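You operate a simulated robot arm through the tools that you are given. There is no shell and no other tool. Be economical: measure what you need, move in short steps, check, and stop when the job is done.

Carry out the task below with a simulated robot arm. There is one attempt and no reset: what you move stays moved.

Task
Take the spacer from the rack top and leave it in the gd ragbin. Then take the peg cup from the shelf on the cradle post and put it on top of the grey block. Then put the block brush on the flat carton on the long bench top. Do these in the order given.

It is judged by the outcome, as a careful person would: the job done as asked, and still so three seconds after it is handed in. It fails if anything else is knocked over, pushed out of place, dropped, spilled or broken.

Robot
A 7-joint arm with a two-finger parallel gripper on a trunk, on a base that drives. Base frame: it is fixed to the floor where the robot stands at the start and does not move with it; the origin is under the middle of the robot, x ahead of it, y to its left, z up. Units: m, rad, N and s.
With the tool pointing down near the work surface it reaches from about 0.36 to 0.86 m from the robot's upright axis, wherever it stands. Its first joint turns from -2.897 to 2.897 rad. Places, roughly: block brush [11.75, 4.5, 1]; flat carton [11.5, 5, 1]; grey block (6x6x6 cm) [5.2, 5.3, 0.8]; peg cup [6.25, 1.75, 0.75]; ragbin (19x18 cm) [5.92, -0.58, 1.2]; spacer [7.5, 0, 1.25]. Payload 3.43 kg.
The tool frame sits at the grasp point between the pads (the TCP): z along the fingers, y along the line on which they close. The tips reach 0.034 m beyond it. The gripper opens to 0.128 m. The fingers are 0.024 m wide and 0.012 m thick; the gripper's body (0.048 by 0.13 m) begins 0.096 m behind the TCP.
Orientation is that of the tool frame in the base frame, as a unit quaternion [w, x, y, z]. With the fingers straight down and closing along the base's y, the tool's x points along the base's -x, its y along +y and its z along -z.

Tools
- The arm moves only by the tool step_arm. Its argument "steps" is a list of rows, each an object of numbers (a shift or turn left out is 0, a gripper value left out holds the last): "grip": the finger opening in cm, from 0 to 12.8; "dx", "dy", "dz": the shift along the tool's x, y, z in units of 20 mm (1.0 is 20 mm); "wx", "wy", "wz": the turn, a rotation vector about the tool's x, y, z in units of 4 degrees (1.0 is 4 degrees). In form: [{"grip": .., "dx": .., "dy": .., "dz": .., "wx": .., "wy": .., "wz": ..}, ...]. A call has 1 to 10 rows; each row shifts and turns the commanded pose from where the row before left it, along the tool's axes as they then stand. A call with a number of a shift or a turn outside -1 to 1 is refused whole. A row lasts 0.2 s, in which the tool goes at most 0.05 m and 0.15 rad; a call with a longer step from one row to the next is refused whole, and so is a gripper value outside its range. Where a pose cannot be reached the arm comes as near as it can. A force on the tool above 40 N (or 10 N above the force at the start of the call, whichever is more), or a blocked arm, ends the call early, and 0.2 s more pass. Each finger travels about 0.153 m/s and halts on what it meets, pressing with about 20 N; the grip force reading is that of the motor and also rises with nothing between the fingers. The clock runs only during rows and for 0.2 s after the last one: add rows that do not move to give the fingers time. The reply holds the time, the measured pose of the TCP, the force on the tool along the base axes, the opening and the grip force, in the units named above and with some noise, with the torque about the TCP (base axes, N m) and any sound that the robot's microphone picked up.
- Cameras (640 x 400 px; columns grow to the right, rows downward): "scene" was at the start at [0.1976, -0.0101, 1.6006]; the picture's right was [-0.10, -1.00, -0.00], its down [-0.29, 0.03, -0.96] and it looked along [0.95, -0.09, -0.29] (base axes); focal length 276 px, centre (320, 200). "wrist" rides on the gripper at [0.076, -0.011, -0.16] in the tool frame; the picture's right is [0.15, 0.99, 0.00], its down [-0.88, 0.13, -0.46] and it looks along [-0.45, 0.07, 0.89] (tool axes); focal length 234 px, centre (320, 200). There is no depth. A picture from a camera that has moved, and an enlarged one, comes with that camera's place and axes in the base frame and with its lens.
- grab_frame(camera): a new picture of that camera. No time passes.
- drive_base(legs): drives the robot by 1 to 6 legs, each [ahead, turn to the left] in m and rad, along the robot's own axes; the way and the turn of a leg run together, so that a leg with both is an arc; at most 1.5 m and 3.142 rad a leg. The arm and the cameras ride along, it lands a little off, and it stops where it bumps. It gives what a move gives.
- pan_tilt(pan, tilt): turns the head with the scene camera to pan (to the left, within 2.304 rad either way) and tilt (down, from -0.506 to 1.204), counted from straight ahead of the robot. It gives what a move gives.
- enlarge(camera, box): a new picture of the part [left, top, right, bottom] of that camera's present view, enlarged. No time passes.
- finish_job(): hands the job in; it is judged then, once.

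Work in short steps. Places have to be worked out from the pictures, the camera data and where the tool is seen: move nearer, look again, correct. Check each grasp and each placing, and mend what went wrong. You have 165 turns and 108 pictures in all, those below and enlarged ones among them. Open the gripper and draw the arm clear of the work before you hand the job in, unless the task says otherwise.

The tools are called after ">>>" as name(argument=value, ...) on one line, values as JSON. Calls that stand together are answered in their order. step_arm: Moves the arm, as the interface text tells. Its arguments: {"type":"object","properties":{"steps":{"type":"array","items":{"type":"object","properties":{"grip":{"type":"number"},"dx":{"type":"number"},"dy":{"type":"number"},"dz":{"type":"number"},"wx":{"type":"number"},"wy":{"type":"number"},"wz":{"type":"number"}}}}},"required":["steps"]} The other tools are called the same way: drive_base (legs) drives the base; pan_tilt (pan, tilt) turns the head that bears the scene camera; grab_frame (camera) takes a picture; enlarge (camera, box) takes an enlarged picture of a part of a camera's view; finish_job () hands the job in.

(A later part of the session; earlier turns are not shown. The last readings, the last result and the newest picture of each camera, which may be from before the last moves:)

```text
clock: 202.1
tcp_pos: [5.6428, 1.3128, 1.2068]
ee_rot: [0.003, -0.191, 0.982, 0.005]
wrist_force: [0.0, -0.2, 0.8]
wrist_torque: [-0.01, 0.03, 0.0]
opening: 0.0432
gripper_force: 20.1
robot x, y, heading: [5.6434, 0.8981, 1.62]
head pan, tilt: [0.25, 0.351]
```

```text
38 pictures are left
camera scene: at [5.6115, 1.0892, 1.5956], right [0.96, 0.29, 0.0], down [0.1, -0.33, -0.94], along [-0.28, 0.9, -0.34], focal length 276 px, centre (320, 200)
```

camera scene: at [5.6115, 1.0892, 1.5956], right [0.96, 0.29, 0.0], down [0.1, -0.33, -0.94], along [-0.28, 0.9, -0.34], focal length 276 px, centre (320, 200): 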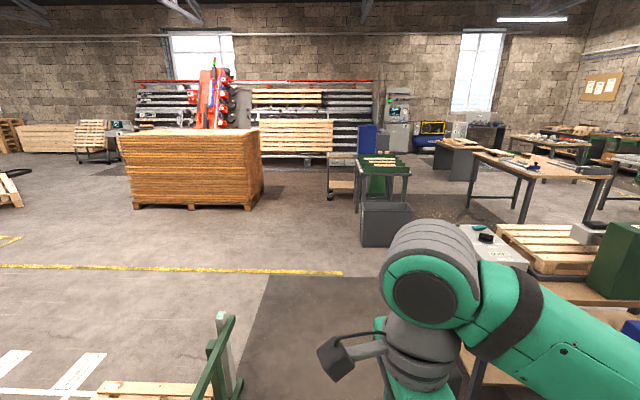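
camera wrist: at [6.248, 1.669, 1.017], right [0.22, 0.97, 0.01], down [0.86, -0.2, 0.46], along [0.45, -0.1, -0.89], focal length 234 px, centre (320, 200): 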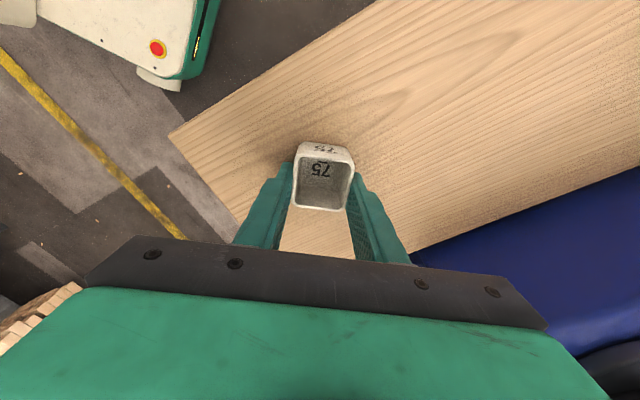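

The grey block should be near (375,155), the green table. Zoom.

>>> enlarge(camera="scene", box=[310, 110, 460, 210])

```text
4.00 times, centred on (385, 160) of scene
camera zoom: at [5.6115, 1.0892, 1.5956], right [0.96, 0.29, 0.0], down [0.1, -0.33, -0.94], along [-0.28, 0.9, -0.34], focal length 1104 px, centre (60, 360)
```

zoom: 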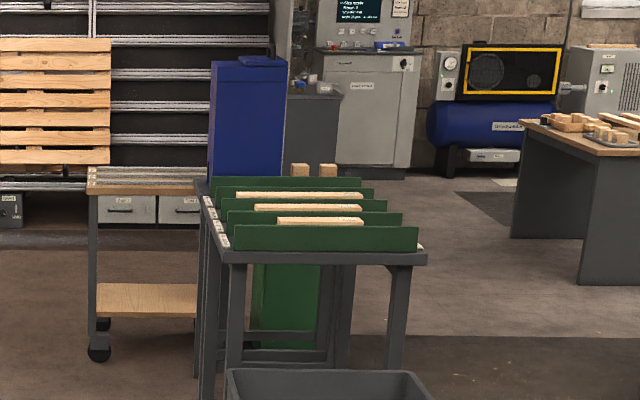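

Need to get closer. The lane straight ahead between the jack (left) and bench (right) is clear; drive 1.9 m.

>>> drive_base(legs=[[1.0, 0.03], [0.9, 0]])

>>> pan_tilt(pan=0.3, tilt=0.4)

>>> grab_frame(camera="scene")

```text
clock: 211.7
tcp_pos: [5.4736, 3.2122, 1.207]
ee_rot: [0.002, -0.215, 0.977, 0.005]
wrist_force: [0.5, 0.7, -0.4]
wrist_torque: [0.03, -0.01, -0.02]
opening: 0.0432
gripper_force: 19.6
robot x, y, heading: [5.4971, 2.7952, 1.666]
head pan, tilt: [0.25, 0.351]
```

```text
clock: 212.3
tcp_pos: [5.475, 3.2128, 1.2084]
ee_rot: [0.003, -0.215, 0.977, 0.005]
wrist_force: [-0.4, 0.1, -0.3]
wrist_torque: [0.03, 0.0, 0.0]
opening: 0.0431
gripper_force: 20.8
robot x, y, heading: [5.4964, 2.7942, 1.671]
head pan, tilt: [0.3, 0.4]
```

```text
36 pictures are left
camera scene: at [5.4507, 2.9839, 1.5912], right [0.92, 0.39, 0.0], down [0.15, -0.36, -0.92], along [-0.36, 0.85, -0.39], focal length 276 px, centre (320, 200)
```

scene: 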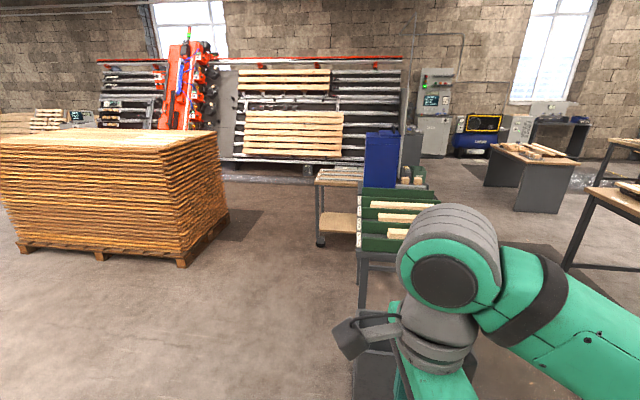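

Zoom into the trolley and rack table area.

>>> enlarge(camera="scene", box=[300, 120, 460, 260])

```text
2.86 times, centred on (380, 190) of scene
camera zoom: at [5.4507, 2.9839, 1.5912], right [0.92, 0.39, 0.0], down [0.15, -0.36, -0.92], along [-0.36, 0.85, -0.39], focal length 788 px, centre (149, 229)
```

zoom: 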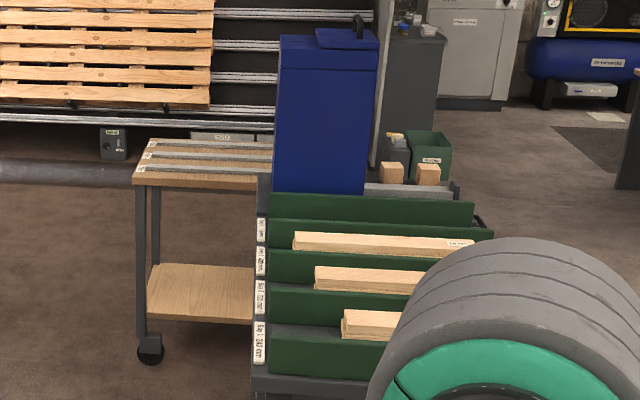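

The arm hides part; I turn the base right and pan left to see the table's far end.

>>> drive_base(legs=[[0, -0.9], [0.5, 0]])

>>> pan_tilt(pan=1.05, tilt=0.4)

>>> grab_frame(camera="scene")

```text
clock: 217.3
tcp_pos: [6.0397, 3.2979, 1.2076]
ee_rot: [0.005, 0.231, 0.973, 0.003]
wrist_force: [0.4, -0.2, 0.1]
wrist_torque: [0.02, 0.03, 0.03]
opening: 0.0429
gripper_force: 19.6
robot x, y, heading: [5.7248, 3.0208, 0.731]
head pan, tilt: [0.3, 0.4]
stopped in leg 2: the robot was blocked; the commanded pose is now the measured one
```

```text
clock: 218.4
tcp_pos: [6.0399, 3.2981, 1.2091]
ee_rot: [0.005, 0.231, 0.973, 0.003]
wrist_force: [-0.3, 0.2, 0.3]
wrist_torque: [-0.03, 0.02, -0.01]
opening: 0.043
gripper_force: 19.9
robot x, y, heading: [5.7269, 3.0235, 0.727]
head pan, tilt: [1.051, 0.4]
```

```text
34 pictures are left
camera scene: at [5.7859, 3.1821, 1.5912], right [0.98, 0.21, 0.0], down [0.08, -0.38, -0.92], along [-0.19, 0.9, -0.39], focal length 276 px, centre (320, 200)
```

scene: 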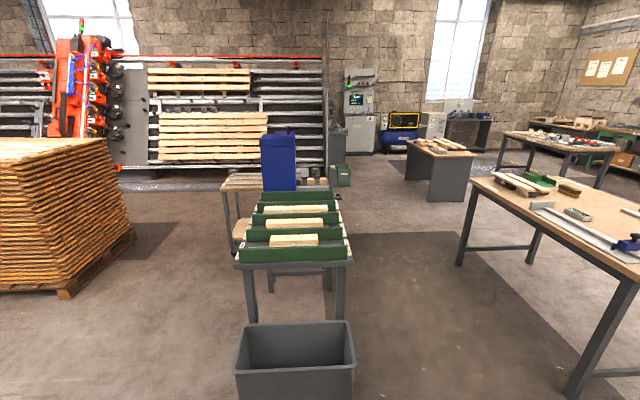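

I bumped something low after 0.32 m. Check what's ahead, and zoom on the table's far end.

>>> enlarge(camera="scene", box=[215, 120, 365, 220])

>>> pan_tilt(pan=0.0, tilt=1.0)

>>> grab_frame(camera="scene")

```text
4.00 times, centred on (290, 170) of scene
camera zoom: at [5.7859, 3.1821, 1.5912], right [0.98, 0.21, 0.0], down [0.08, -0.38, -0.92], along [-0.19, 0.9, -0.39], focal length 1104 px, centre (440, 320)
```

zoom: 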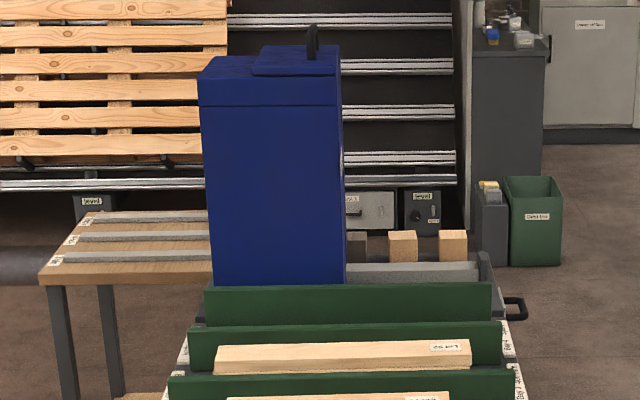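

```text
clock: 219.7
tcp_pos: [6.0394, 3.2982, 1.2079]
ee_rot: [0.005, 0.231, 0.973, 0.003]
wrist_force: [-0.8, 0.5, -1.2]
wrist_torque: [-0.02, -0.01, 0.02]
opening: 0.043
gripper_force: 19.5
robot x, y, heading: [5.729, 3.0247, 0.728]
head pan, tilt: [0.0, 1.0]
```

```text
32 pictures are left
camera scene: at [5.857, 3.138, 1.541], right [0.67, -0.74, 0.0], down [-0.63, -0.56, -0.54], along [0.4, 0.36, -0.84], focal length 276 px, centre (320, 200)
```

scene: 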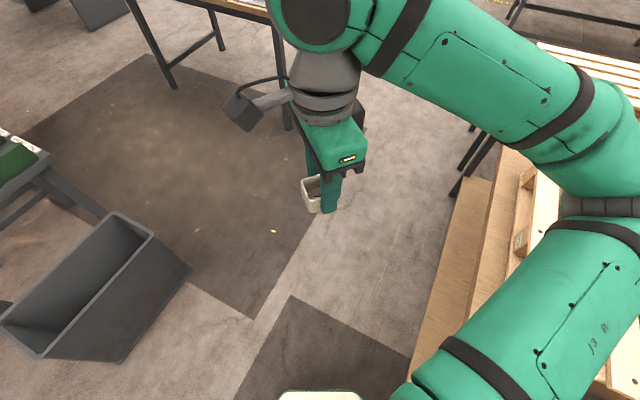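

Grey block is the dark cube at about (5.14,5.34), far end of the rack table beside the blue bin; reachable from the table's right side. I back off the bench corner and route around the grey floor bin.

>>> drive_base(legs=[[-0.2, 0], [0, 0.22], [1.3, 0], [0, 1.0]])

>>> pan_tilt(pan=0.2, tilt=0.5)

>>> grab_frame(camera="scene")

```text
clock: 231.1
tcp_pos: [6.1677, 4.329, 1.2068]
ee_rot: [0.003, -0.369, 0.93, 0.007]
wrist_force: [-0.2, 0.0, -0.2]
wrist_torque: [0.02, -0.02, 0.0]
opening: 0.0428
gripper_force: 19.9
robot x, y, heading: [6.3192, 3.9402, 1.954]
head pan, tilt: [0.0, 1.0]
```

```text
clock: 232.0
tcp_pos: [6.1676, 4.329, 1.2082]
ee_rot: [0.002, -0.369, 0.929, 0.006]
wrist_force: [-0.1, 0.8, -0.2]
wrist_torque: [0.0, 0.04, -0.01]
opening: 0.043
gripper_force: 20.3
robot x, y, heading: [6.3165, 3.9409, 1.95]
head pan, tilt: [0.201, 0.499]
```

```text
31 pictures are left
camera scene: at [6.2299, 4.1127, 1.5819], right [0.83, 0.55, 0.0], down [0.26, -0.4, -0.88], along [-0.48, 0.73, -0.48], focal length 276 px, centre (320, 200)
```

scene: 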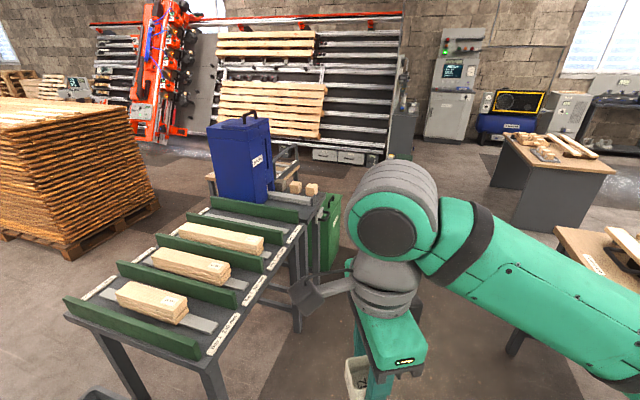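

Zoom at the cubes.

>>> enlarge(camera="scene", box=[230, 140, 370, 280])

```text
2.86 times, centred on (300, 210) of scene
camera zoom: at [6.2299, 4.1127, 1.5819], right [0.83, 0.55, 0.0], down [0.26, -0.4, -0.88], along [-0.48, 0.73, -0.48], focal length 788 px, centre (377, 171)
```

zoom: 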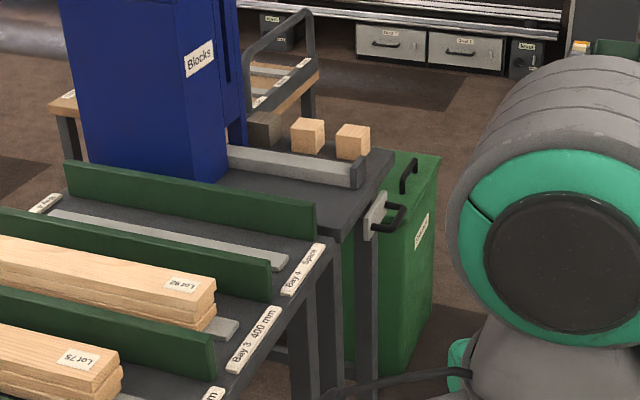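

Grey block is by the "Blocks" dispenser at ≈(5.14,5.31), reachable from the right end. Drive up alongside and face it.

>>> drive_base(legs=[[1.34, 0], [0, 1.15]])

>>> pan_tilt(pan=0.0, tilt=0.75)

>>> grab_frame(camera="scene")

>>> grab_frame(camera="wrist")

```text
clock: 241.9
tcp_pos: [5.4019, 5.1708, 1.2077]
ee_rot: [0.001, 0.818, -0.575, -0.006]
wrist_force: [0.2, -0.2, -0.1]
wrist_torque: [0.01, -0.02, 0.01]
opening: 0.0429
gripper_force: 20.3
robot x, y, heading: [5.821, 5.1531, 3.118]
head pan, tilt: [0.201, 0.499]
```

```text
clock: 242.6
tcp_pos: [5.4026, 5.1705, 1.2081]
ee_rot: [0.001, 0.818, -0.575, -0.006]
wrist_force: [0.0, 0.0, -1.4]
wrist_torque: [0.04, 0.02, 0.01]
opening: 0.0429
gripper_force: 19.7
robot x, y, heading: [5.8205, 5.1582, 3.118]
head pan, tilt: [0.0, 0.75]
```

```text
29 pictures are left
camera scene: at [5.6318, 5.159, 1.5601], right [0.03, 1.0, 0.0], down [0.68, -0.02, -0.73], along [-0.73, 0.02, -0.68], focal length 276 px, centre (320, 200)
```

scene: 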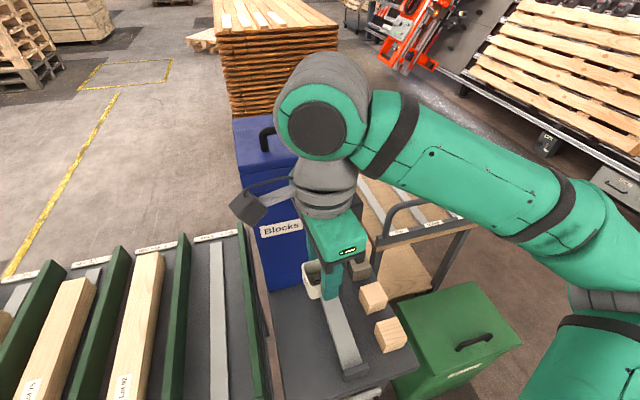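

```text
28 pictures are left
camera wrist: at [5.441, 5.1025, 1.3657], right [-0.88, -0.47, 0.01], down [-0.42, 0.78, 0.46], along [-0.23, 0.41, -0.89], focal length 234 px, centre (320, 200)
```

wrist: 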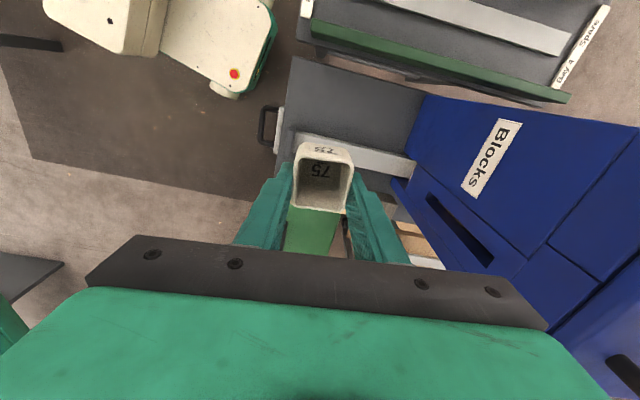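

The block is right of the blue dispenser; to keep the camera bracket clear of it, I rotate the tool so its camera side faces away (≈-175°).

>>> step_arm(steps=[{"wz": -1}, {"wz": -1}, {"wz": -1}, {"wz": -1}, {"wz": -1}, {"wz": -1}, {"wz": -1}, {"wz": -1}, {"wz": -1}, {"wz": -1}])

>>> step_arm(steps=[{"wz": -1}, {"wz": -1}, {"wz": -1}, {"wz": -1}, {"wz": -1}, {"wz": -1}, {"wz": -1}, {"wz": -1}, {"wz": -1}, {"wz": -1}])

>>> step_arm(steps=[{"wz": -1}, {"wz": -1}, {"wz": -1}, {"wz": -1}, {"wz": -1}, {"wz": -1}, {"wz": -1}, {"wz": -1}, {"wz": -1}, {"wz": -1}])

>>> step_arm(steps=[{"wz": -1}, {"wz": -1}, {"wz": -1}, {"wz": -1}, {"wz": -1}, {"wz": -1}, {"wz": -1}, {"wz": -1}, {"wz": -1}, {"wz": -1}])

```text
clock: 244.8
tcp_pos: [5.4029, 5.17, 1.2083]
ee_rot: [-0.001, 0.966, -0.259, -0.006]
wrist_force: [-0.3, -0.2, -0.5]
wrist_torque: [0.0, -0.04, 0.01]
opening: 0.0431
gripper_force: 19.6
robot x, y, heading: [5.8211, 5.1575, 3.116]
head pan, tilt: [0.0, 0.75]
```

```text
clock: 247.0
tcp_pos: [5.4032, 5.1696, 1.2068]
ee_rot: [-0.003, 0.996, 0.086, -0.005]
wrist_force: [-0.1, -0.6, -0.2]
wrist_torque: [-0.01, -0.01, 0.0]
opening: 0.043
gripper_force: 19.9
robot x, y, heading: [5.818, 5.1535, 3.114]
head pan, tilt: [0.0, 0.75]
```

```text
clock: 249.2
tcp_pos: [5.4034, 5.171, 1.2076]
ee_rot: [-0.005, 0.907, 0.422, -0.004]
wrist_force: [-0.7, -0.2, -0.6]
wrist_torque: [0.01, -0.05, -0.04]
opening: 0.0428
gripper_force: 20.2
robot x, y, heading: [5.8177, 5.1525, 3.117]
head pan, tilt: [0.0, 0.75]
```

```text
clock: 251.4
tcp_pos: [5.4019, 5.1711, 1.2074]
ee_rot: [-0.006, 0.708, 0.706, -0.003]
wrist_force: [0.4, 0.0, -0.6]
wrist_torque: [0.03, 0.01, -0.03]
opening: 0.043
gripper_force: 19.8
robot x, y, heading: [5.8177, 5.1562, 3.113]
head pan, tilt: [0.0, 0.75]
```

Finish the yaw and move to above the block (staying high).

>>> step_arm(steps=[{"wz": -1}, {"wz": -1}, {"wz": -1}, {"wz": -0.7}, {"dx": 1}, {"dx": 1}, {"dx": 1}, {"dx": 1}, {"dx": 1}, {"dx": 1}])

>>> step_arm(steps=[{"dx": 1, "dy": -1}, {"dx": 1, "dy": -1}, {"dx": 1, "dy": -1}, {"dy": -1}, {"dy": -1}, {"dy": -1}, {"dy": -1}, {"dy": -1}, {}])

>>> grab_frame(camera="wrist")

>>> grab_frame(camera="scene")

```text
clock: 253.6
tcp_pos: [5.3731, 5.2867, 1.2086]
ee_rot: [-0.005, 0.61, 0.792, -0.002]
wrist_force: [0.1, -0.3, -0.7]
wrist_torque: [0.0, -0.01, 0.0]
opening: 0.0428
gripper_force: 19.9
robot x, y, heading: [5.8196, 5.1568, 3.117]
head pan, tilt: [0.0, 0.75]
```

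```text
clock: 255.6
tcp_pos: [5.2037, 5.3043, 1.2091]
ee_rot: [-0.006, 0.611, 0.791, -0.002]
wrist_force: [-0.5, -0.2, -0.7]
wrist_torque: [-0.02, 0.0, 0.05]
opening: 0.0428
gripper_force: 20.6
robot x, y, heading: [5.8184, 5.1549, 3.12]
head pan, tilt: [0.0, 0.75]
```

```text
27 pictures are left
camera wrist: at [5.1749, 5.3747, 1.3695], right [0.92, 0.39, -0.01], down [0.35, -0.82, 0.45], along [0.17, -0.42, -0.89], focal length 234 px, centre (320, 200)
```

wrist: 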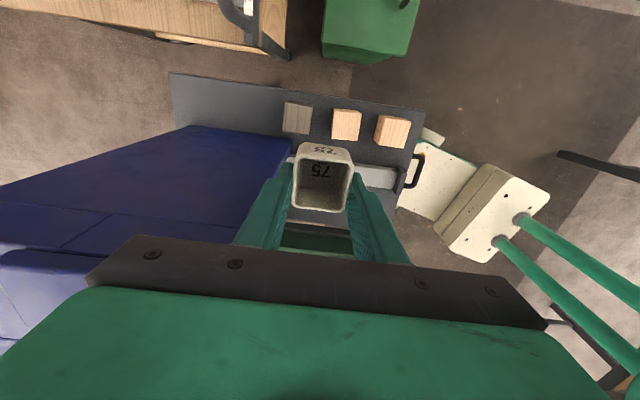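

```text
26 pictures are left
camera scene: at [5.6319, 5.1591, 1.5601], right [0.03, 1.0, 0.0], down [0.68, -0.02, -0.73], along [-0.73, 0.02, -0.68], focal length 276 px, centre (320, 200)
```

scene: 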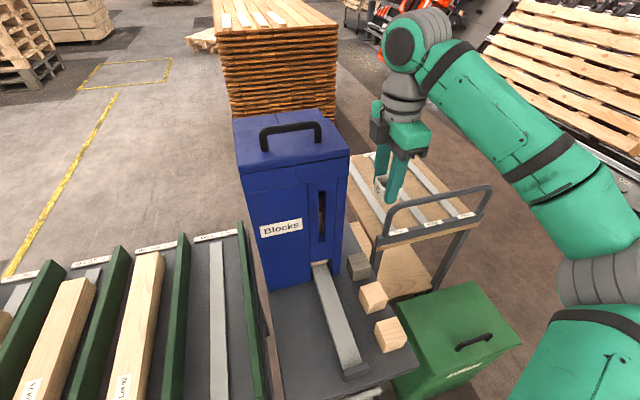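

The block sits only ~1.5 cm from the tall dispenser, so I tilt the tool ~5° away from it, keep offset to the free side, and descend for a closer look.

>>> step_arm(steps=[{"dx": 1, "dy": -0.7}, {"dx": 0.85, "dy": -0.7}, {"dy": -0.75}, {"wy": -0.65}, {"wy": -0.65}, {"dz": 1, "dx": 0.09}, {"dz": 1, "dx": 0.09}, {"dz": 1, "dx": 0.09}, {"dz": 1, "dx": 0.09}, {"dz": 1, "dx": 0.09}])

>>> step_arm(steps=[{"dz": 1, "dx": 0.09}, {"dz": 1, "dx": 0.09}, {"dz": 1, "dx": 0.09}, {"dz": 1, "dx": 0.09}, {}])

>>> grab_frame(camera="wrist")

>>> grab_frame(camera="scene")

```text
clock: 257.8
tcp_pos: [5.1508, 5.3283, 1.1108]
ee_rot: [0.031, 0.611, 0.79, -0.03]
wrist_force: [0.2, 0.8, -1.1]
wrist_torque: [-0.02, 0.02, -0.02]
opening: 0.0429
gripper_force: 19.9
robot x, y, heading: [5.8164, 5.1534, 3.115]
head pan, tilt: [0.0, 0.75]
```

```text
clock: 259.0
tcp_pos: [5.1507, 5.329, 1.0315]
ee_rot: [0.029, 0.61, 0.791, -0.03]
wrist_force: [0.0, 0.0, -0.8]
wrist_torque: [0.01, -0.01, -0.02]
opening: 0.0425
gripper_force: 19.9
robot x, y, heading: [5.8215, 5.1544, 3.113]
head pan, tilt: [0.0, 0.75]
```

```text
25 pictures are left
camera wrist: at [5.1183, 5.4128, 1.1828], right [0.92, 0.39, -0.02], down [0.34, -0.78, 0.53], along [0.19, -0.49, -0.85], focal length 234 px, centre (320, 200)
```

wrist: 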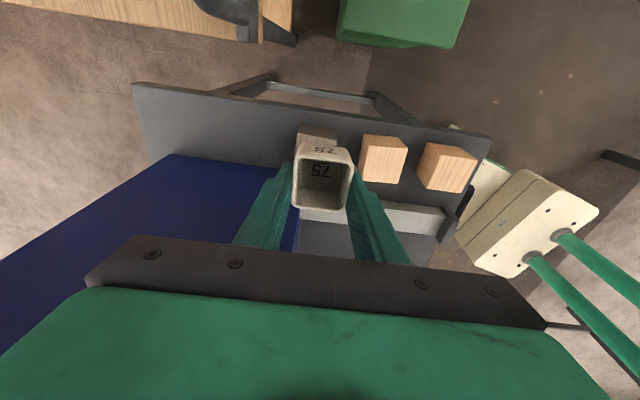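

```text
24 pictures are left
camera scene: at [5.6318, 5.1591, 1.56], right [0.03, 1.0, 0.0], down [0.68, -0.02, -0.73], along [-0.73, 0.02, -0.68], focal length 276 px, centre (320, 200)
```

scene: 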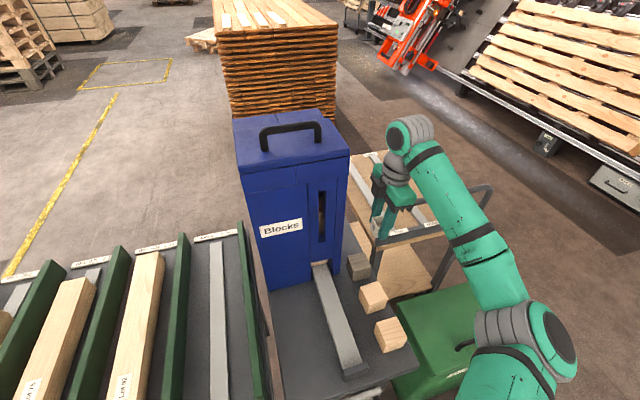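

The block's far top edge gives its centre ≈(5.151,5.295), top z≈0.84. Move over it and descend to just above.

>>> step_arm(steps=[{"dz": 1, "dx": -0.1, "dy": -0.17}, {"dz": 1, "dx": -0.1}, {"dz": 1, "dx": -0.15}, {"dz": 1, "dx": -0.15}, {"dz": 1, "dx": -0.15}, {}])

>>> grab_frame(camera="wrist")

>>> enlarge(camera="scene", box=[300, 120, 480, 320])

```text
clock: 260.4
tcp_pos: [5.1513, 5.3072, 0.9325]
ee_rot: [0.03, 0.611, 0.791, -0.03]
wrist_force: [0.5, 0.4, -0.5]
wrist_torque: [0.01, -0.02, 0.02]
opening: 0.043
gripper_force: 20.0
robot x, y, heading: [5.8168, 5.1571, 3.114]
head pan, tilt: [0.0, 0.75]
```

```text
23 pictures are left
camera wrist: at [5.1199, 5.392, 1.0845], right [0.92, 0.39, -0.02], down [0.34, -0.78, 0.53], along [0.19, -0.49, -0.85], focal length 234 px, centre (320, 200)
```

wrist: 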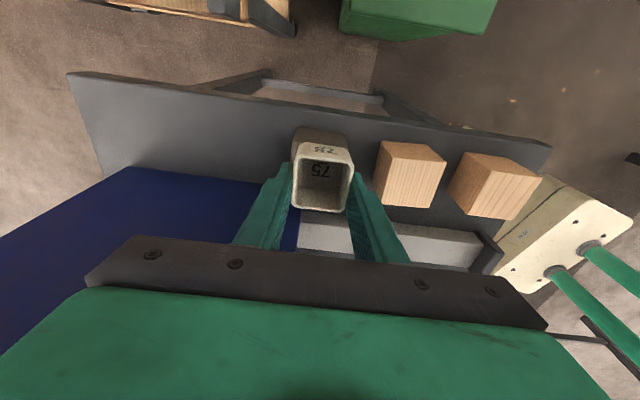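

```text
2.00 times, centred on (390, 220) of scene
camera zoom: at [5.6318, 5.1591, 1.56], right [0.03, 1.0, 0.0], down [0.68, -0.02, -0.73], along [-0.73, 0.02, -0.68], focal length 552 px, centre (180, 160)
```

zoom: 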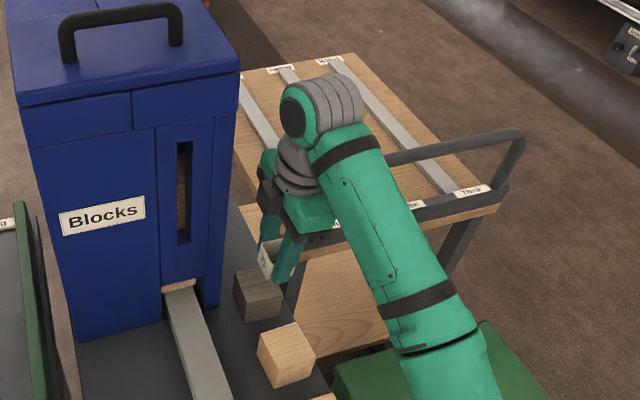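

Cup is directly over the grey block. Lower slowly to contact.

>>> step_arm(steps=[{"dz": 0.5, "dx": 0.04}, {"dz": 0.5, "dx": 0.04}, {"dz": 0.5, "dx": 0.04}, {"dz": 0.4, "dx": 0.03}, {}])

>>> enlarge(camera="scene", box=[330, 180, 450, 300])

```text
clock: 261.6
tcp_pos: [5.1507, 5.308, 0.8963]
ee_rot: [0.028, 0.611, 0.791, -0.031]
wrist_force: [1.2, 1.4, 26.5]
wrist_torque: [0.4, -0.25, -0.01]
opening: 0.0429
gripper_force: 20.0
robot x, y, heading: [5.8196, 5.1534, 3.113]
head pan, tilt: [0.0, 0.75]
```

```text
3.33 times, centred on (390, 240) of scene
camera zoom: at [5.6326, 5.1589, 1.5602], right [0.03, 1.0, 0.0], down [0.68, -0.02, -0.73], along [-0.73, 0.02, -0.68], focal length 920 px, centre (87, 67)
```

zoom: 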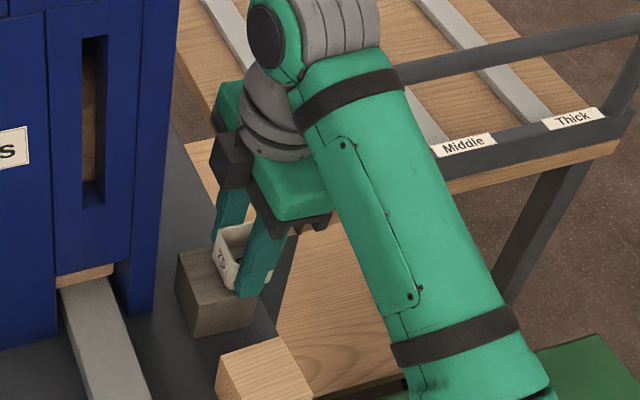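

Contact made (block top ≈0.857), but the zoom shows the cup sitting ~3 cm too far to the free side. I lift 2 cm and shift toward the dispenser by ~2.6 cm, watching clearance.

>>> step_arm(steps=[{"dz": -0.5}, {"dz": -0.4}, {"dx": -0.5}, {"dx": -0.5}, {"dx": -0.3}, {}])

>>> enlarge(camera="scene", box=[330, 180, 450, 300])

>>> grab_frame(camera="wrist")

```text
clock: 263.0
tcp_pos: [5.1581, 5.2855, 0.9141]
ee_rot: [0.03, 0.611, 0.791, -0.029]
wrist_force: [-0.2, -0.2, -1.0]
wrist_torque: [-0.03, 0.01, 0.02]
opening: 0.0429
gripper_force: 20.0
robot x, y, heading: [5.8196, 5.1535, 3.111]
head pan, tilt: [0.0, 0.75]
```

```text
3.33 times, centred on (390, 240) of scene
camera zoom: at [5.6318, 5.1591, 1.56], right [0.03, 1.0, 0.0], down [0.68, -0.02, -0.73], along [-0.73, 0.02, -0.68], focal length 920 px, centre (87, 67)
```

zoom: 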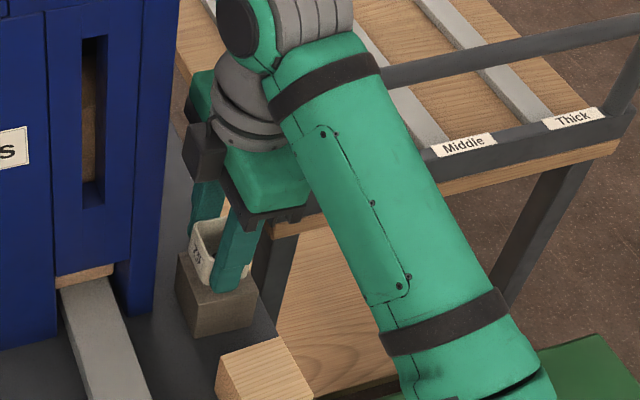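

```text
19 pictures are left
camera wrist: at [5.1258, 5.3683, 1.066], right [0.92, 0.39, -0.02], down [0.34, -0.78, 0.53], along [0.19, -0.49, -0.85], focal length 234 px, centre (320, 200)
```

wrist: 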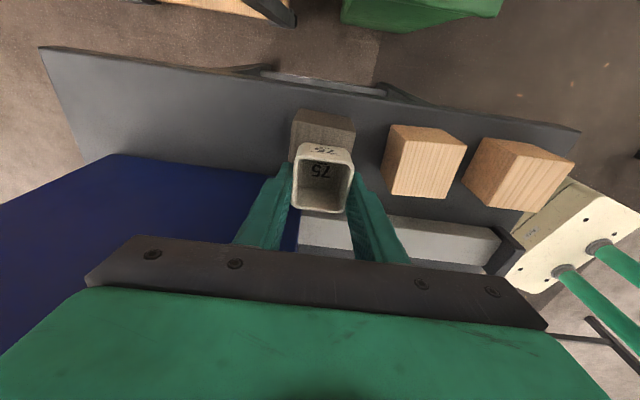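

Now cup is well over the block in both views. Nudge 5 mm away, lower to light contact.

>>> step_arm(steps=[{"dy": -0.22, "dx": 0.08}, {"dz": 0.3, "dx": 0.02}, {"dz": 0.25, "dx": 0.02}, {"dz": 0.2, "dx": 0.02}, {"dz": 0.1}, {}])

>>> enlarge(camera="scene", box=[340, 200, 420, 290])

```text
clock: 264.4
tcp_pos: [5.1526, 5.2851, 0.8977]
ee_rot: [0.029, 0.611, 0.79, -0.029]
wrist_force: [-0.1, 1.9, 8.2]
wrist_torque: [0.31, -0.14, 0.04]
opening: 0.0429
gripper_force: 19.5
robot x, y, heading: [5.8164, 5.1542, 3.119]
head pan, tilt: [0.0, 0.75]
```

```text
4.44 times, centred on (380, 245) of scene
camera zoom: at [5.6321, 5.1591, 1.5601], right [0.03, 1.0, 0.0], down [0.68, -0.02, -0.73], along [-0.73, 0.02, -0.68], focal length 1226 px, centre (53, 0)
```

zoom: 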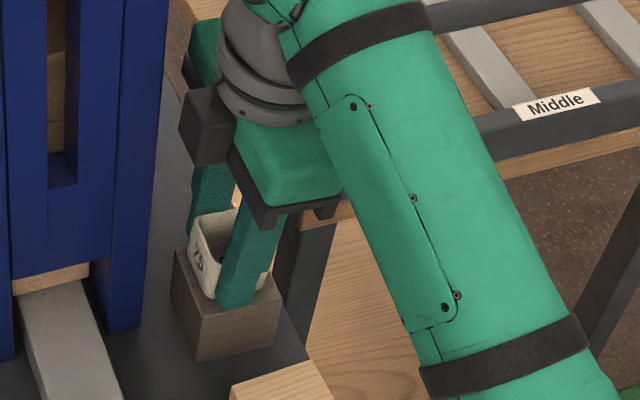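

Cup rests on the block. Release gently and raise along the tool axis.

>>> step_arm(steps=[{"grip": 4.8}, {"grip": 5.4}, {"grip": 6}, {}, {"dz": -0.5}, {"dz": -1}, {"dz": -1}, {"dz": -1}, {"dz": -1}, {"dz": -1}])

>>> enlarge(camera="scene", box=[320, 150, 440, 290])

```text
clock: 266.6
tcp_pos: [5.1513, 5.2928, 1.0061]
ee_rot: [0.029, 0.61, 0.791, -0.029]
wrist_force: [0.1, -0.6, 0.9]
wrist_torque: [0.0, 0.0, 0.02]
opening: 0.06
gripper_force: 0.0
robot x, y, heading: [5.8204, 5.1524, 3.116]
head pan, tilt: [0.0, 0.75]
```

```text
2.86 times, centred on (380, 220) of scene
camera zoom: at [5.6318, 5.1591, 1.56], right [0.03, 1.0, 0.0], down [0.68, -0.02, -0.73], along [-0.73, 0.02, -0.68], focal length 788 px, centre (149, 143)
```

zoom: 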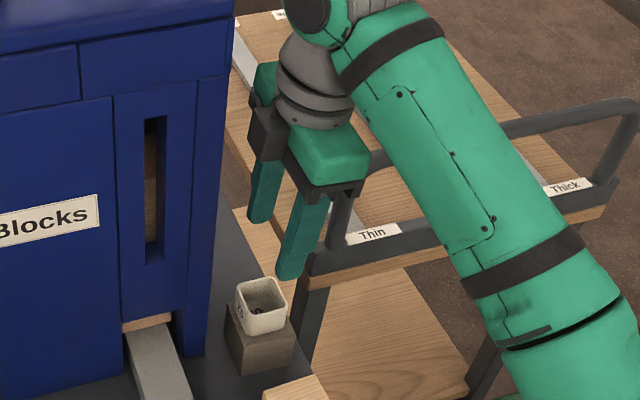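

Cup stands on the grey block. Raise further, untilt, draw in.

>>> step_arm(steps=[{"dz": -1}, {"dz": -1}, {"dz": -1}, {"dz": -1}, {"dz": -1}, {"dz": -1}, {"dz": -1}, {"dz": -1}, {"dz": -1}, {"dz": -1}])

>>> step_arm(steps=[{"dy": 1}, {"dy": 1}, {"dy": 1}, {"dy": 1}, {"dy": 1}, {"dy": 1}, {"dy": 1, "wy": 0.65}, {"dy": 1, "wy": 0.65}, {"dy": 1, "dx": -1}, {"dy": 1, "dx": -1}])

>>> drive_base(legs=[[-0.25, 0], [0, -2.2]])

>>> pan_tilt(pan=-0.6, tilt=0.25)

>>> grab_frame(camera="scene")

```text
clock: 268.8
tcp_pos: [5.15, 5.3119, 1.2046]
ee_rot: [0.029, 0.612, 0.79, -0.03]
wrist_force: [-0.1, 0.7, 0.2]
wrist_torque: [-0.01, 0.0, -0.02]
opening: 0.0601
gripper_force: 0.0
robot x, y, heading: [5.8185, 5.1544, 3.114]
head pan, tilt: [0.0, 0.75]
```

```text
clock: 271.0
tcp_pos: [5.3513, 5.3221, 1.2027]
ee_rot: [-0.006, 0.611, 0.791, -0.003]
wrist_force: [-0.1, 0.5, -0.1]
wrist_torque: [0.01, -0.03, 0.03]
opening: 0.0602
gripper_force: 0.2
robot x, y, heading: [5.8212, 5.1552, 3.114]
head pan, tilt: [0.0, 0.75]
```

```text
clock: 278.7
tcp_pos: [6.4711, 5.4424, 1.2039]
ee_rot: [-0.005, 0.985, -0.171, 0.004]
wrist_force: [0.1, 0.6, 0.6]
wrist_torque: [0.0, 0.0, 0.01]
opening: 0.06
gripper_force: 0.1
robot x, y, heading: [6.075, 5.1485, 0.947]
head pan, tilt: [0.0, 0.75]
```

```text
clock: 279.7
tcp_pos: [6.4716, 5.4415, 1.2033]
ee_rot: [-0.005, 0.985, -0.171, 0.005]
wrist_force: [1.0, -0.3, -0.4]
wrist_torque: [-0.01, 0.0, 0.03]
opening: 0.0598
gripper_force: 0.0
robot x, y, heading: [6.072, 5.142, 0.947]
head pan, tilt: [-0.6, 0.25]
```

```text
16 pictures are left
camera scene: at [6.2196, 5.2648, 1.6051], right [0.34, -0.94, 0.0], down [-0.23, -0.08, -0.97], along [0.91, 0.33, -0.25], focal length 276 px, centre (320, 200)
```

scene: 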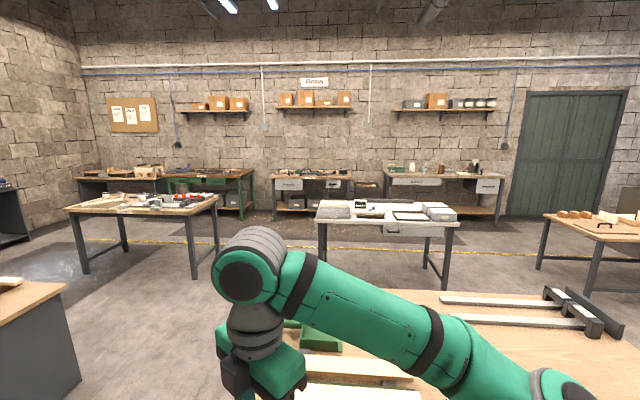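

Brush/carton are on the far wall's right-hand bench. Route: sidestep left past the brown bench's end, then along the gap between tables.

>>> drive_base(legs=[[0, 0.879], [0.87, 0], [0, -1.571]])

>>> pan_tilt(pan=0.0, tilt=0.35)

>>> grab_frame(camera="scene")

```text
clock: 291.2
tcp_pos: [6.3473, 5.9856, 1.2038]
ee_rot: [-0.003, 0.876, -0.482, 0.005]
wrist_force: [0.2, -0.6, -0.1]
wrist_torque: [-0.03, -0.02, -0.03]
opening: 0.0599
gripper_force: 0.2
robot x, y, heading: [5.8527, 6.0031, 0.283]
head pan, tilt: [-0.6, 0.25]
```

```text
clock: 292.2
tcp_pos: [6.3475, 5.9839, 1.2025]
ee_rot: [-0.003, 0.876, -0.483, 0.006]
wrist_force: [0.5, 0.5, -0.6]
wrist_torque: [0.0, -0.01, 0.02]
opening: 0.0602
gripper_force: 0.1
robot x, y, heading: [5.8484, 6.0042, 0.281]
head pan, tilt: [0.0, 0.351]
```

```text
15 pictures are left
camera scene: at [6.0409, 6.0554, 1.5957], right [0.28, -0.96, 0.0], down [-0.33, -0.1, -0.94], along [0.9, 0.26, -0.34], focal length 276 px, centre (320, 200)
```

scene: 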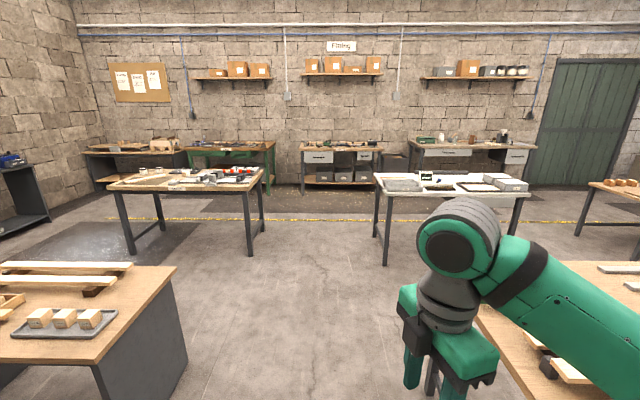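

Lane ahead is clear (~0.6 m+ each side). Drive 4.1 m, then turn right into the corridor before the wall benches.

>>> drive_base(legs=[[0, -0.026], [1.4, 0], [1.4, 0], [1.3, 0], [0, -1.571]])

>>> pan_tilt(pan=0.6, tilt=0.35)

>>> grab_frame(camera="scene")

```text
clock: 316.5
tcp_pos: [9.7691, 6.5692, 1.2041]
ee_rot: [-0.002, -0.269, 0.963, -0.006]
wrist_force: [1.2, -0.8, -0.2]
wrist_torque: [-0.01, -0.01, 0.02]
opening: 0.0603
gripper_force: 0.1
robot x, y, heading: [9.7966, 7.0654, -1.316]
head pan, tilt: [0.0, 0.351]
```

```text
clock: 317.5
tcp_pos: [9.7685, 6.5703, 1.2045]
ee_rot: [-0.002, -0.268, 0.963, -0.005]
wrist_force: [-0.3, 0.2, 1.0]
wrist_torque: [0.06, -0.01, -0.05]
opening: 0.0599
gripper_force: 0.1
robot x, y, heading: [9.796, 7.0671, -1.315]
head pan, tilt: [0.6, 0.351]
```

```text
14 pictures are left
camera scene: at [9.8932, 6.9019, 1.5957], right [-0.65, -0.76, 0.0], down [-0.26, 0.23, -0.94], along [0.71, -0.61, -0.34], focal length 276 px, centre (320, 200)
```

scene: 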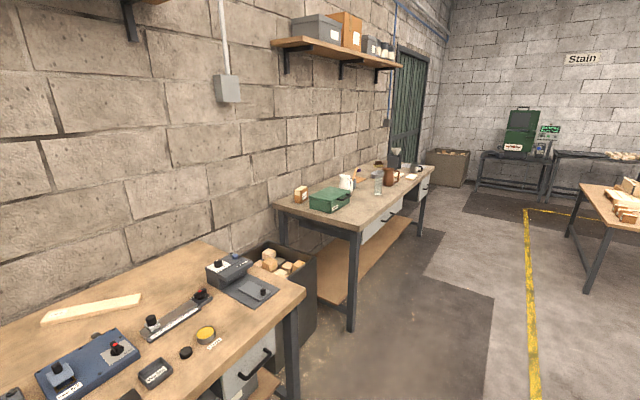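

Drive along the corridor 2.7 m, then turn left to face the right-hand bench.

>>> drive_base(legs=[[1.35, 0], [1.33, 0], [0, 1.571]])

>>> pan_tilt(pan=0.15, tilt=0.55)

>>> grab_frame(camera="scene")

```text
clock: 334.8
tcp_pos: [10.9859, 4.4392, 1.2049]
ee_rot: [-0.003, 0.863, -0.505, 0.005]
wrist_force: [0.9, 0.1, 0.0]
wrist_torque: [0.0, 0.0, 0.04]
opening: 0.0602
gripper_force: 0.1
robot x, y, heading: [10.4959, 4.4835, 0.231]
head pan, tilt: [0.6, 0.351]
```

```text
clock: 335.6
tcp_pos: [10.9871, 4.4394, 1.2032]
ee_rot: [-0.003, 0.864, -0.504, 0.006]
wrist_force: [0.3, -0.2, 0.0]
wrist_torque: [-0.04, 0.03, 0.02]
opening: 0.0598
gripper_force: 0.0
robot x, y, heading: [10.4911, 4.4825, 0.23]
head pan, tilt: [0.15, 0.55]
```

```text
13 pictures are left
camera scene: at [10.6772, 4.538, 1.5775], right [0.37, -0.93, 0.0], down [-0.48, -0.19, -0.85], along [0.79, 0.32, -0.52], focal length 276 px, centre (320, 200)
```

scene: 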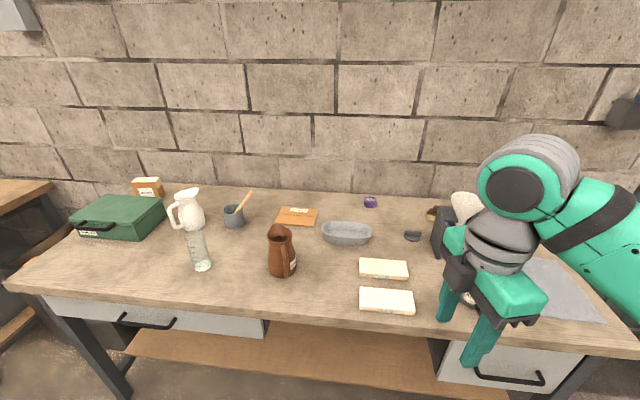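

The flat carton is the orange one at (297,216). Zoom to find the block brush.

>>> enlarge(camera="scene", box=[260, 180, 480, 320])

```text
2.86 times, centred on (370, 250) of scene
camera zoom: at [10.6772, 4.538, 1.5775], right [0.37, -0.93, 0.0], down [-0.48, -0.19, -0.85], along [0.79, 0.32, -0.52], focal length 788 px, centre (177, 57)
```

zoom: 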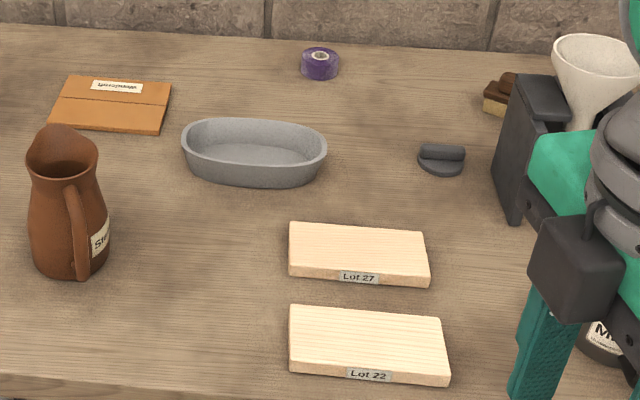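

Block brush (brown with cream bristles) is at ≈(11.74,4.46) beside a funnel. Raise the arm a little and advance 0.46 m.

>>> step_arm(steps=[{"dz": -1}, {"dz": -1}, {"dz": -1}, {"dz": -1}, {"dz": -1}])

>>> drive_base(legs=[[0.3, 0], [0.16, 0]])

>>> pan_tilt(pan=0.1, tilt=0.75)

>>> grab_frame(camera="scene")

```text
clock: 336.9
tcp_pos: [10.9855, 4.4394, 1.3033]
ee_rot: [-0.003, 0.863, -0.505, 0.006]
wrist_force: [-0.2, -0.4, -0.6]
wrist_torque: [0.01, 0.0, 0.03]
opening: 0.0602
gripper_force: 0.0
robot x, y, heading: [10.4923, 4.4785, 0.228]
head pan, tilt: [0.15, 0.55]
```

```text
clock: 339.9
tcp_pos: [11.432, 4.5479, 1.3031]
ee_rot: [-0.003, 0.864, -0.503, 0.006]
wrist_force: [-0.3, 1.0, 0.3]
wrist_torque: [-0.02, -0.01, 0.0]
opening: 0.0601
gripper_force: 0.1
robot x, y, heading: [10.939, 4.5866, 0.229]
head pan, tilt: [0.15, 0.55]
```

```text
clock: 340.6
tcp_pos: [11.4321, 4.5465, 1.3034]
ee_rot: [-0.002, 0.864, -0.504, 0.005]
wrist_force: [-0.3, 0.4, 0.5]
wrist_torque: [0.01, -0.02, -0.02]
opening: 0.0601
gripper_force: 0.1
robot x, y, heading: [10.9398, 4.5929, 0.236]
head pan, tilt: [0.099, 0.75]
```

```text
11 pictures are left
camera scene: at [11.1181, 4.6372, 1.5601], right [0.33, -0.95, 0.0], down [-0.64, -0.22, -0.73], along [0.69, 0.24, -0.68], focal length 276 px, centre (320, 200)
```

scene: 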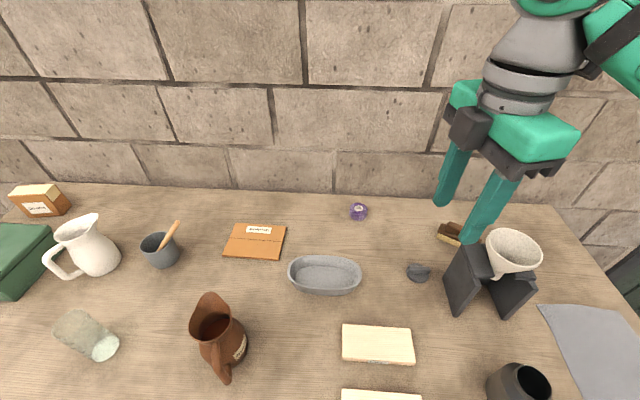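

Funnel stands right/near of the brush, so I rotate the tool (+195°) to put the camera side on the left, fingers closing fore-aft.

>>> step_arm(steps=[{"wz": 1}, {"wz": 1}, {"wz": 1}, {"wz": 1}, {"wz": 1}, {"wz": 1}, {"wz": 1}, {"wz": 1}, {"wz": 1}, {"wz": 1}])

>>> step_arm(steps=[{"wz": 1}, {"wz": 1}, {"wz": 1}, {"wz": 1}, {"wz": 1}, {"wz": 1}, {"wz": 1}, {"wz": 1}, {"wz": 1}, {"wz": 1}])

>>> step_arm(steps=[{"wz": 1}, {"wz": 1}, {"wz": 1}, {"wz": 1}, {"wz": 1}, {"wz": 1}, {"wz": 1}, {"wz": 1}, {"wz": 1}, {"wz": 1}])

>>> step_arm(steps=[{"wz": 1}, {"wz": 1}, {"wz": 1}, {"wz": 1}, {"wz": 1}, {"wz": 1}, {"wz": 1}, {"wz": 1}, {"wz": 1}, {"wz": 1}])

>>> step_arm(steps=[{"wz": 1}, {"wz": 1}, {"wz": 1}, {"wz": 1}, {"wz": 1}, {"wz": 1}, {"wz": 1}, {"wz": 1}, {"wz": 0.8, "grip": 9}])

```text
clock: 342.8
tcp_pos: [11.4313, 4.5485, 1.3038]
ee_rot: [0.004, -0.639, 0.769, -0.004]
wrist_force: [-0.2, -0.9, -1.4]
wrist_torque: [-0.01, 0.01, 0.0]
opening: 0.06
gripper_force: 0.0
robot x, y, heading: [10.9408, 4.589, 0.231]
head pan, tilt: [0.099, 0.75]
```

```text
clock: 345.0
tcp_pos: [11.4315, 4.5476, 1.3038]
ee_rot: [0.005, -0.338, 0.941, -0.003]
wrist_force: [-0.8, 0.2, 0.6]
wrist_torque: [0.03, 0.03, -0.01]
opening: 0.0599
gripper_force: 0.2
robot x, y, heading: [10.9351, 4.588, 0.234]
head pan, tilt: [0.099, 0.75]
```

```text
clock: 347.2
tcp_pos: [11.4327, 4.547, 1.3039]
ee_rot: [0.006, 0.004, 1.0, -0.001]
wrist_force: [-0.8, -0.1, 0.7]
wrist_torque: [-0.03, -0.01, 0.02]
opening: 0.06
gripper_force: 0.0
robot x, y, heading: [10.9385, 4.5888, 0.229]
head pan, tilt: [0.099, 0.75]
```

```text
clock: 349.4
tcp_pos: [11.4321, 4.5468, 1.3027]
ee_rot: [0.006, 0.347, 0.938, 0.003]
wrist_force: [0.0, 0.5, 0.7]
wrist_torque: [0.0, 0.01, 0.02]
opening: 0.0602
gripper_force: 0.1
robot x, y, heading: [10.9396, 4.584, 0.231]
head pan, tilt: [0.099, 0.75]
```

```text
clock: 351.4
tcp_pos: [11.4323, 4.5481, 1.3035]
ee_rot: [0.006, 0.613, 0.79, 0.003]
wrist_force: [0.5, -0.2, 0.2]
wrist_torque: [-0.03, 0.03, 0.02]
opening: 0.0899
gripper_force: 0.2
robot x, y, heading: [10.9417, 4.5879, 0.229]
head pan, tilt: [0.099, 0.75]
```

Move above the brush at z≈1.2, forward first and then right.

>>> step_arm(steps=[{"dy": 1}, {"dy": 1}, {"dy": 1}, {"dy": 1}, {"dy": 1, "dz": 0.5}, {"dy": 1, "dz": 0.5}, {"dy": 1, "dz": 0.5}, {"dy": 1, "dz": 0.5}, {"dy": 1, "dz": 0.5}, {"dy": 1, "dz": 0.5}])

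>>> step_arm(steps=[{"dy": 1, "dx": -1, "dz": 0.5}, {"dy": 1, "dx": -1, "dz": 0.5}, {"dy": 0.9, "dx": -1, "dz": 0.3}, {"dx": -1}, {"dx": -1}, {"dx": -1}, {"dx": -1}, {"dx": -0.5}, {}])

>>> grab_frame(camera="wrist")

```text
clock: 353.6
tcp_pos: [11.6256, 4.5968, 1.2452]
ee_rot: [0.005, 0.614, 0.789, 0.004]
wrist_force: [-0.9, -0.3, 0.6]
wrist_torque: [0.02, -0.03, 0.04]
opening: 0.09
gripper_force: 0.1
robot x, y, heading: [10.9385, 4.5867, 0.231]
head pan, tilt: [0.099, 0.75]
```

```text
clock: 355.6
tcp_pos: [11.7215, 4.4646, 1.2213]
ee_rot: [0.005, 0.613, 0.79, 0.003]
wrist_force: [0.3, -0.9, -0.1]
wrist_torque: [-0.01, -0.02, -0.02]
opening: 0.0902
gripper_force: 0.1
robot x, y, heading: [10.9356, 4.5882, 0.23]
head pan, tilt: [0.099, 0.75]
```

```text
10 pictures are left
camera wrist: at [11.6895, 4.5364, 1.3794], right [0.92, 0.39, 0.01], down [0.34, -0.82, 0.46], along [0.19, -0.42, -0.89], focal length 234 px, centre (320, 200)
```

wrist: 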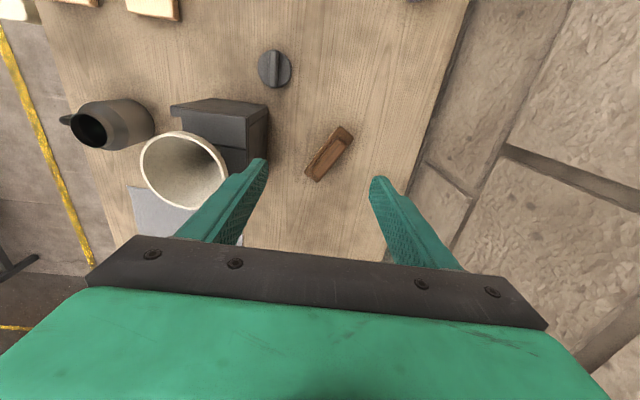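

Brush centre ≈(11.762,4.424), long axis at angle 1.37. Move base 5 cm nearer, align the tool with the brush.

>>> drive_base(legs=[[0.05, 0]])

>>> step_arm(steps=[{"wz": 1, "grip": 7.5}, {"wz": 1}, {"wz": 1}, {"wz": 1}, {"wz": 1}, {"wz": 1}, {"wz": 0.5}, {}])

```text
clock: 356.6
tcp_pos: [11.771, 4.4765, 1.2213]
ee_rot: [0.005, 0.613, 0.79, 0.003]
wrist_force: [0.4, -0.7, -0.3]
wrist_torque: [-0.04, 0.01, 0.02]
opening: 0.09
gripper_force: 0.0
robot x, y, heading: [10.9841, 4.5994, 0.234]
head pan, tilt: [0.099, 0.75]
```

```text
clock: 358.4
tcp_pos: [11.7703, 4.4764, 1.222]
ee_rot: [0.004, 0.776, 0.631, 0.005]
wrist_force: [-0.1, 0.1, -1.2]
wrist_torque: [0.0, 0.02, 0.02]
opening: 0.0747
gripper_force: 0.0
robot x, y, heading: [10.9845, 4.5987, 0.231]
head pan, tilt: [0.099, 0.75]
```

Aligned. Move over the brush and descend to z≈1.04 for a check.

>>> step_arm(steps=[{"dx": -0.9, "dy": 0.1}, {"dx": -0.9}, {"dx": -0.8}, {"dz": 1}, {"dz": 1}, {"dz": 1}, {"dz": 1}, {"dz": 1}, {"dz": 1}, {"dz": 1}])

>>> step_arm(steps=[{"dz": 1}, {"dz": 1}, {}])

>>> grab_frame(camera="wrist")

```text
clock: 360.6
tcp_pos: [11.7647, 4.4251, 1.0822]
ee_rot: [0.005, 0.775, 0.631, 0.006]
wrist_force: [-0.4, 0.3, 0.6]
wrist_torque: [-0.07, -0.01, 0.01]
opening: 0.0749
gripper_force: 0.1
robot x, y, heading: [10.9865, 4.5986, 0.232]
head pan, tilt: [0.099, 0.75]
```

```text
clock: 361.4
tcp_pos: [11.7657, 4.4243, 1.0415]
ee_rot: [0.004, 0.776, 0.631, 0.005]
wrist_force: [0.1, -0.3, 1.2]
wrist_torque: [0.0, 0.01, -0.02]
opening: 0.0749
gripper_force: 0.1
robot x, y, heading: [10.9882, 4.5966, 0.234]
head pan, tilt: [0.099, 0.75]
```

```text
9 pictures are left
camera wrist: at [11.7677, 4.5021, 1.2008], right [1.0, -0.06, 0.01], down [-0.06, -0.89, 0.46], along [-0.01, -0.46, -0.89], focal length 234 px, centre (320, 200)
```

wrist: 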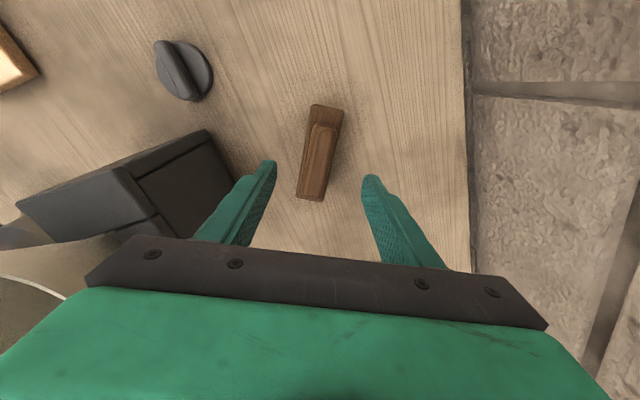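

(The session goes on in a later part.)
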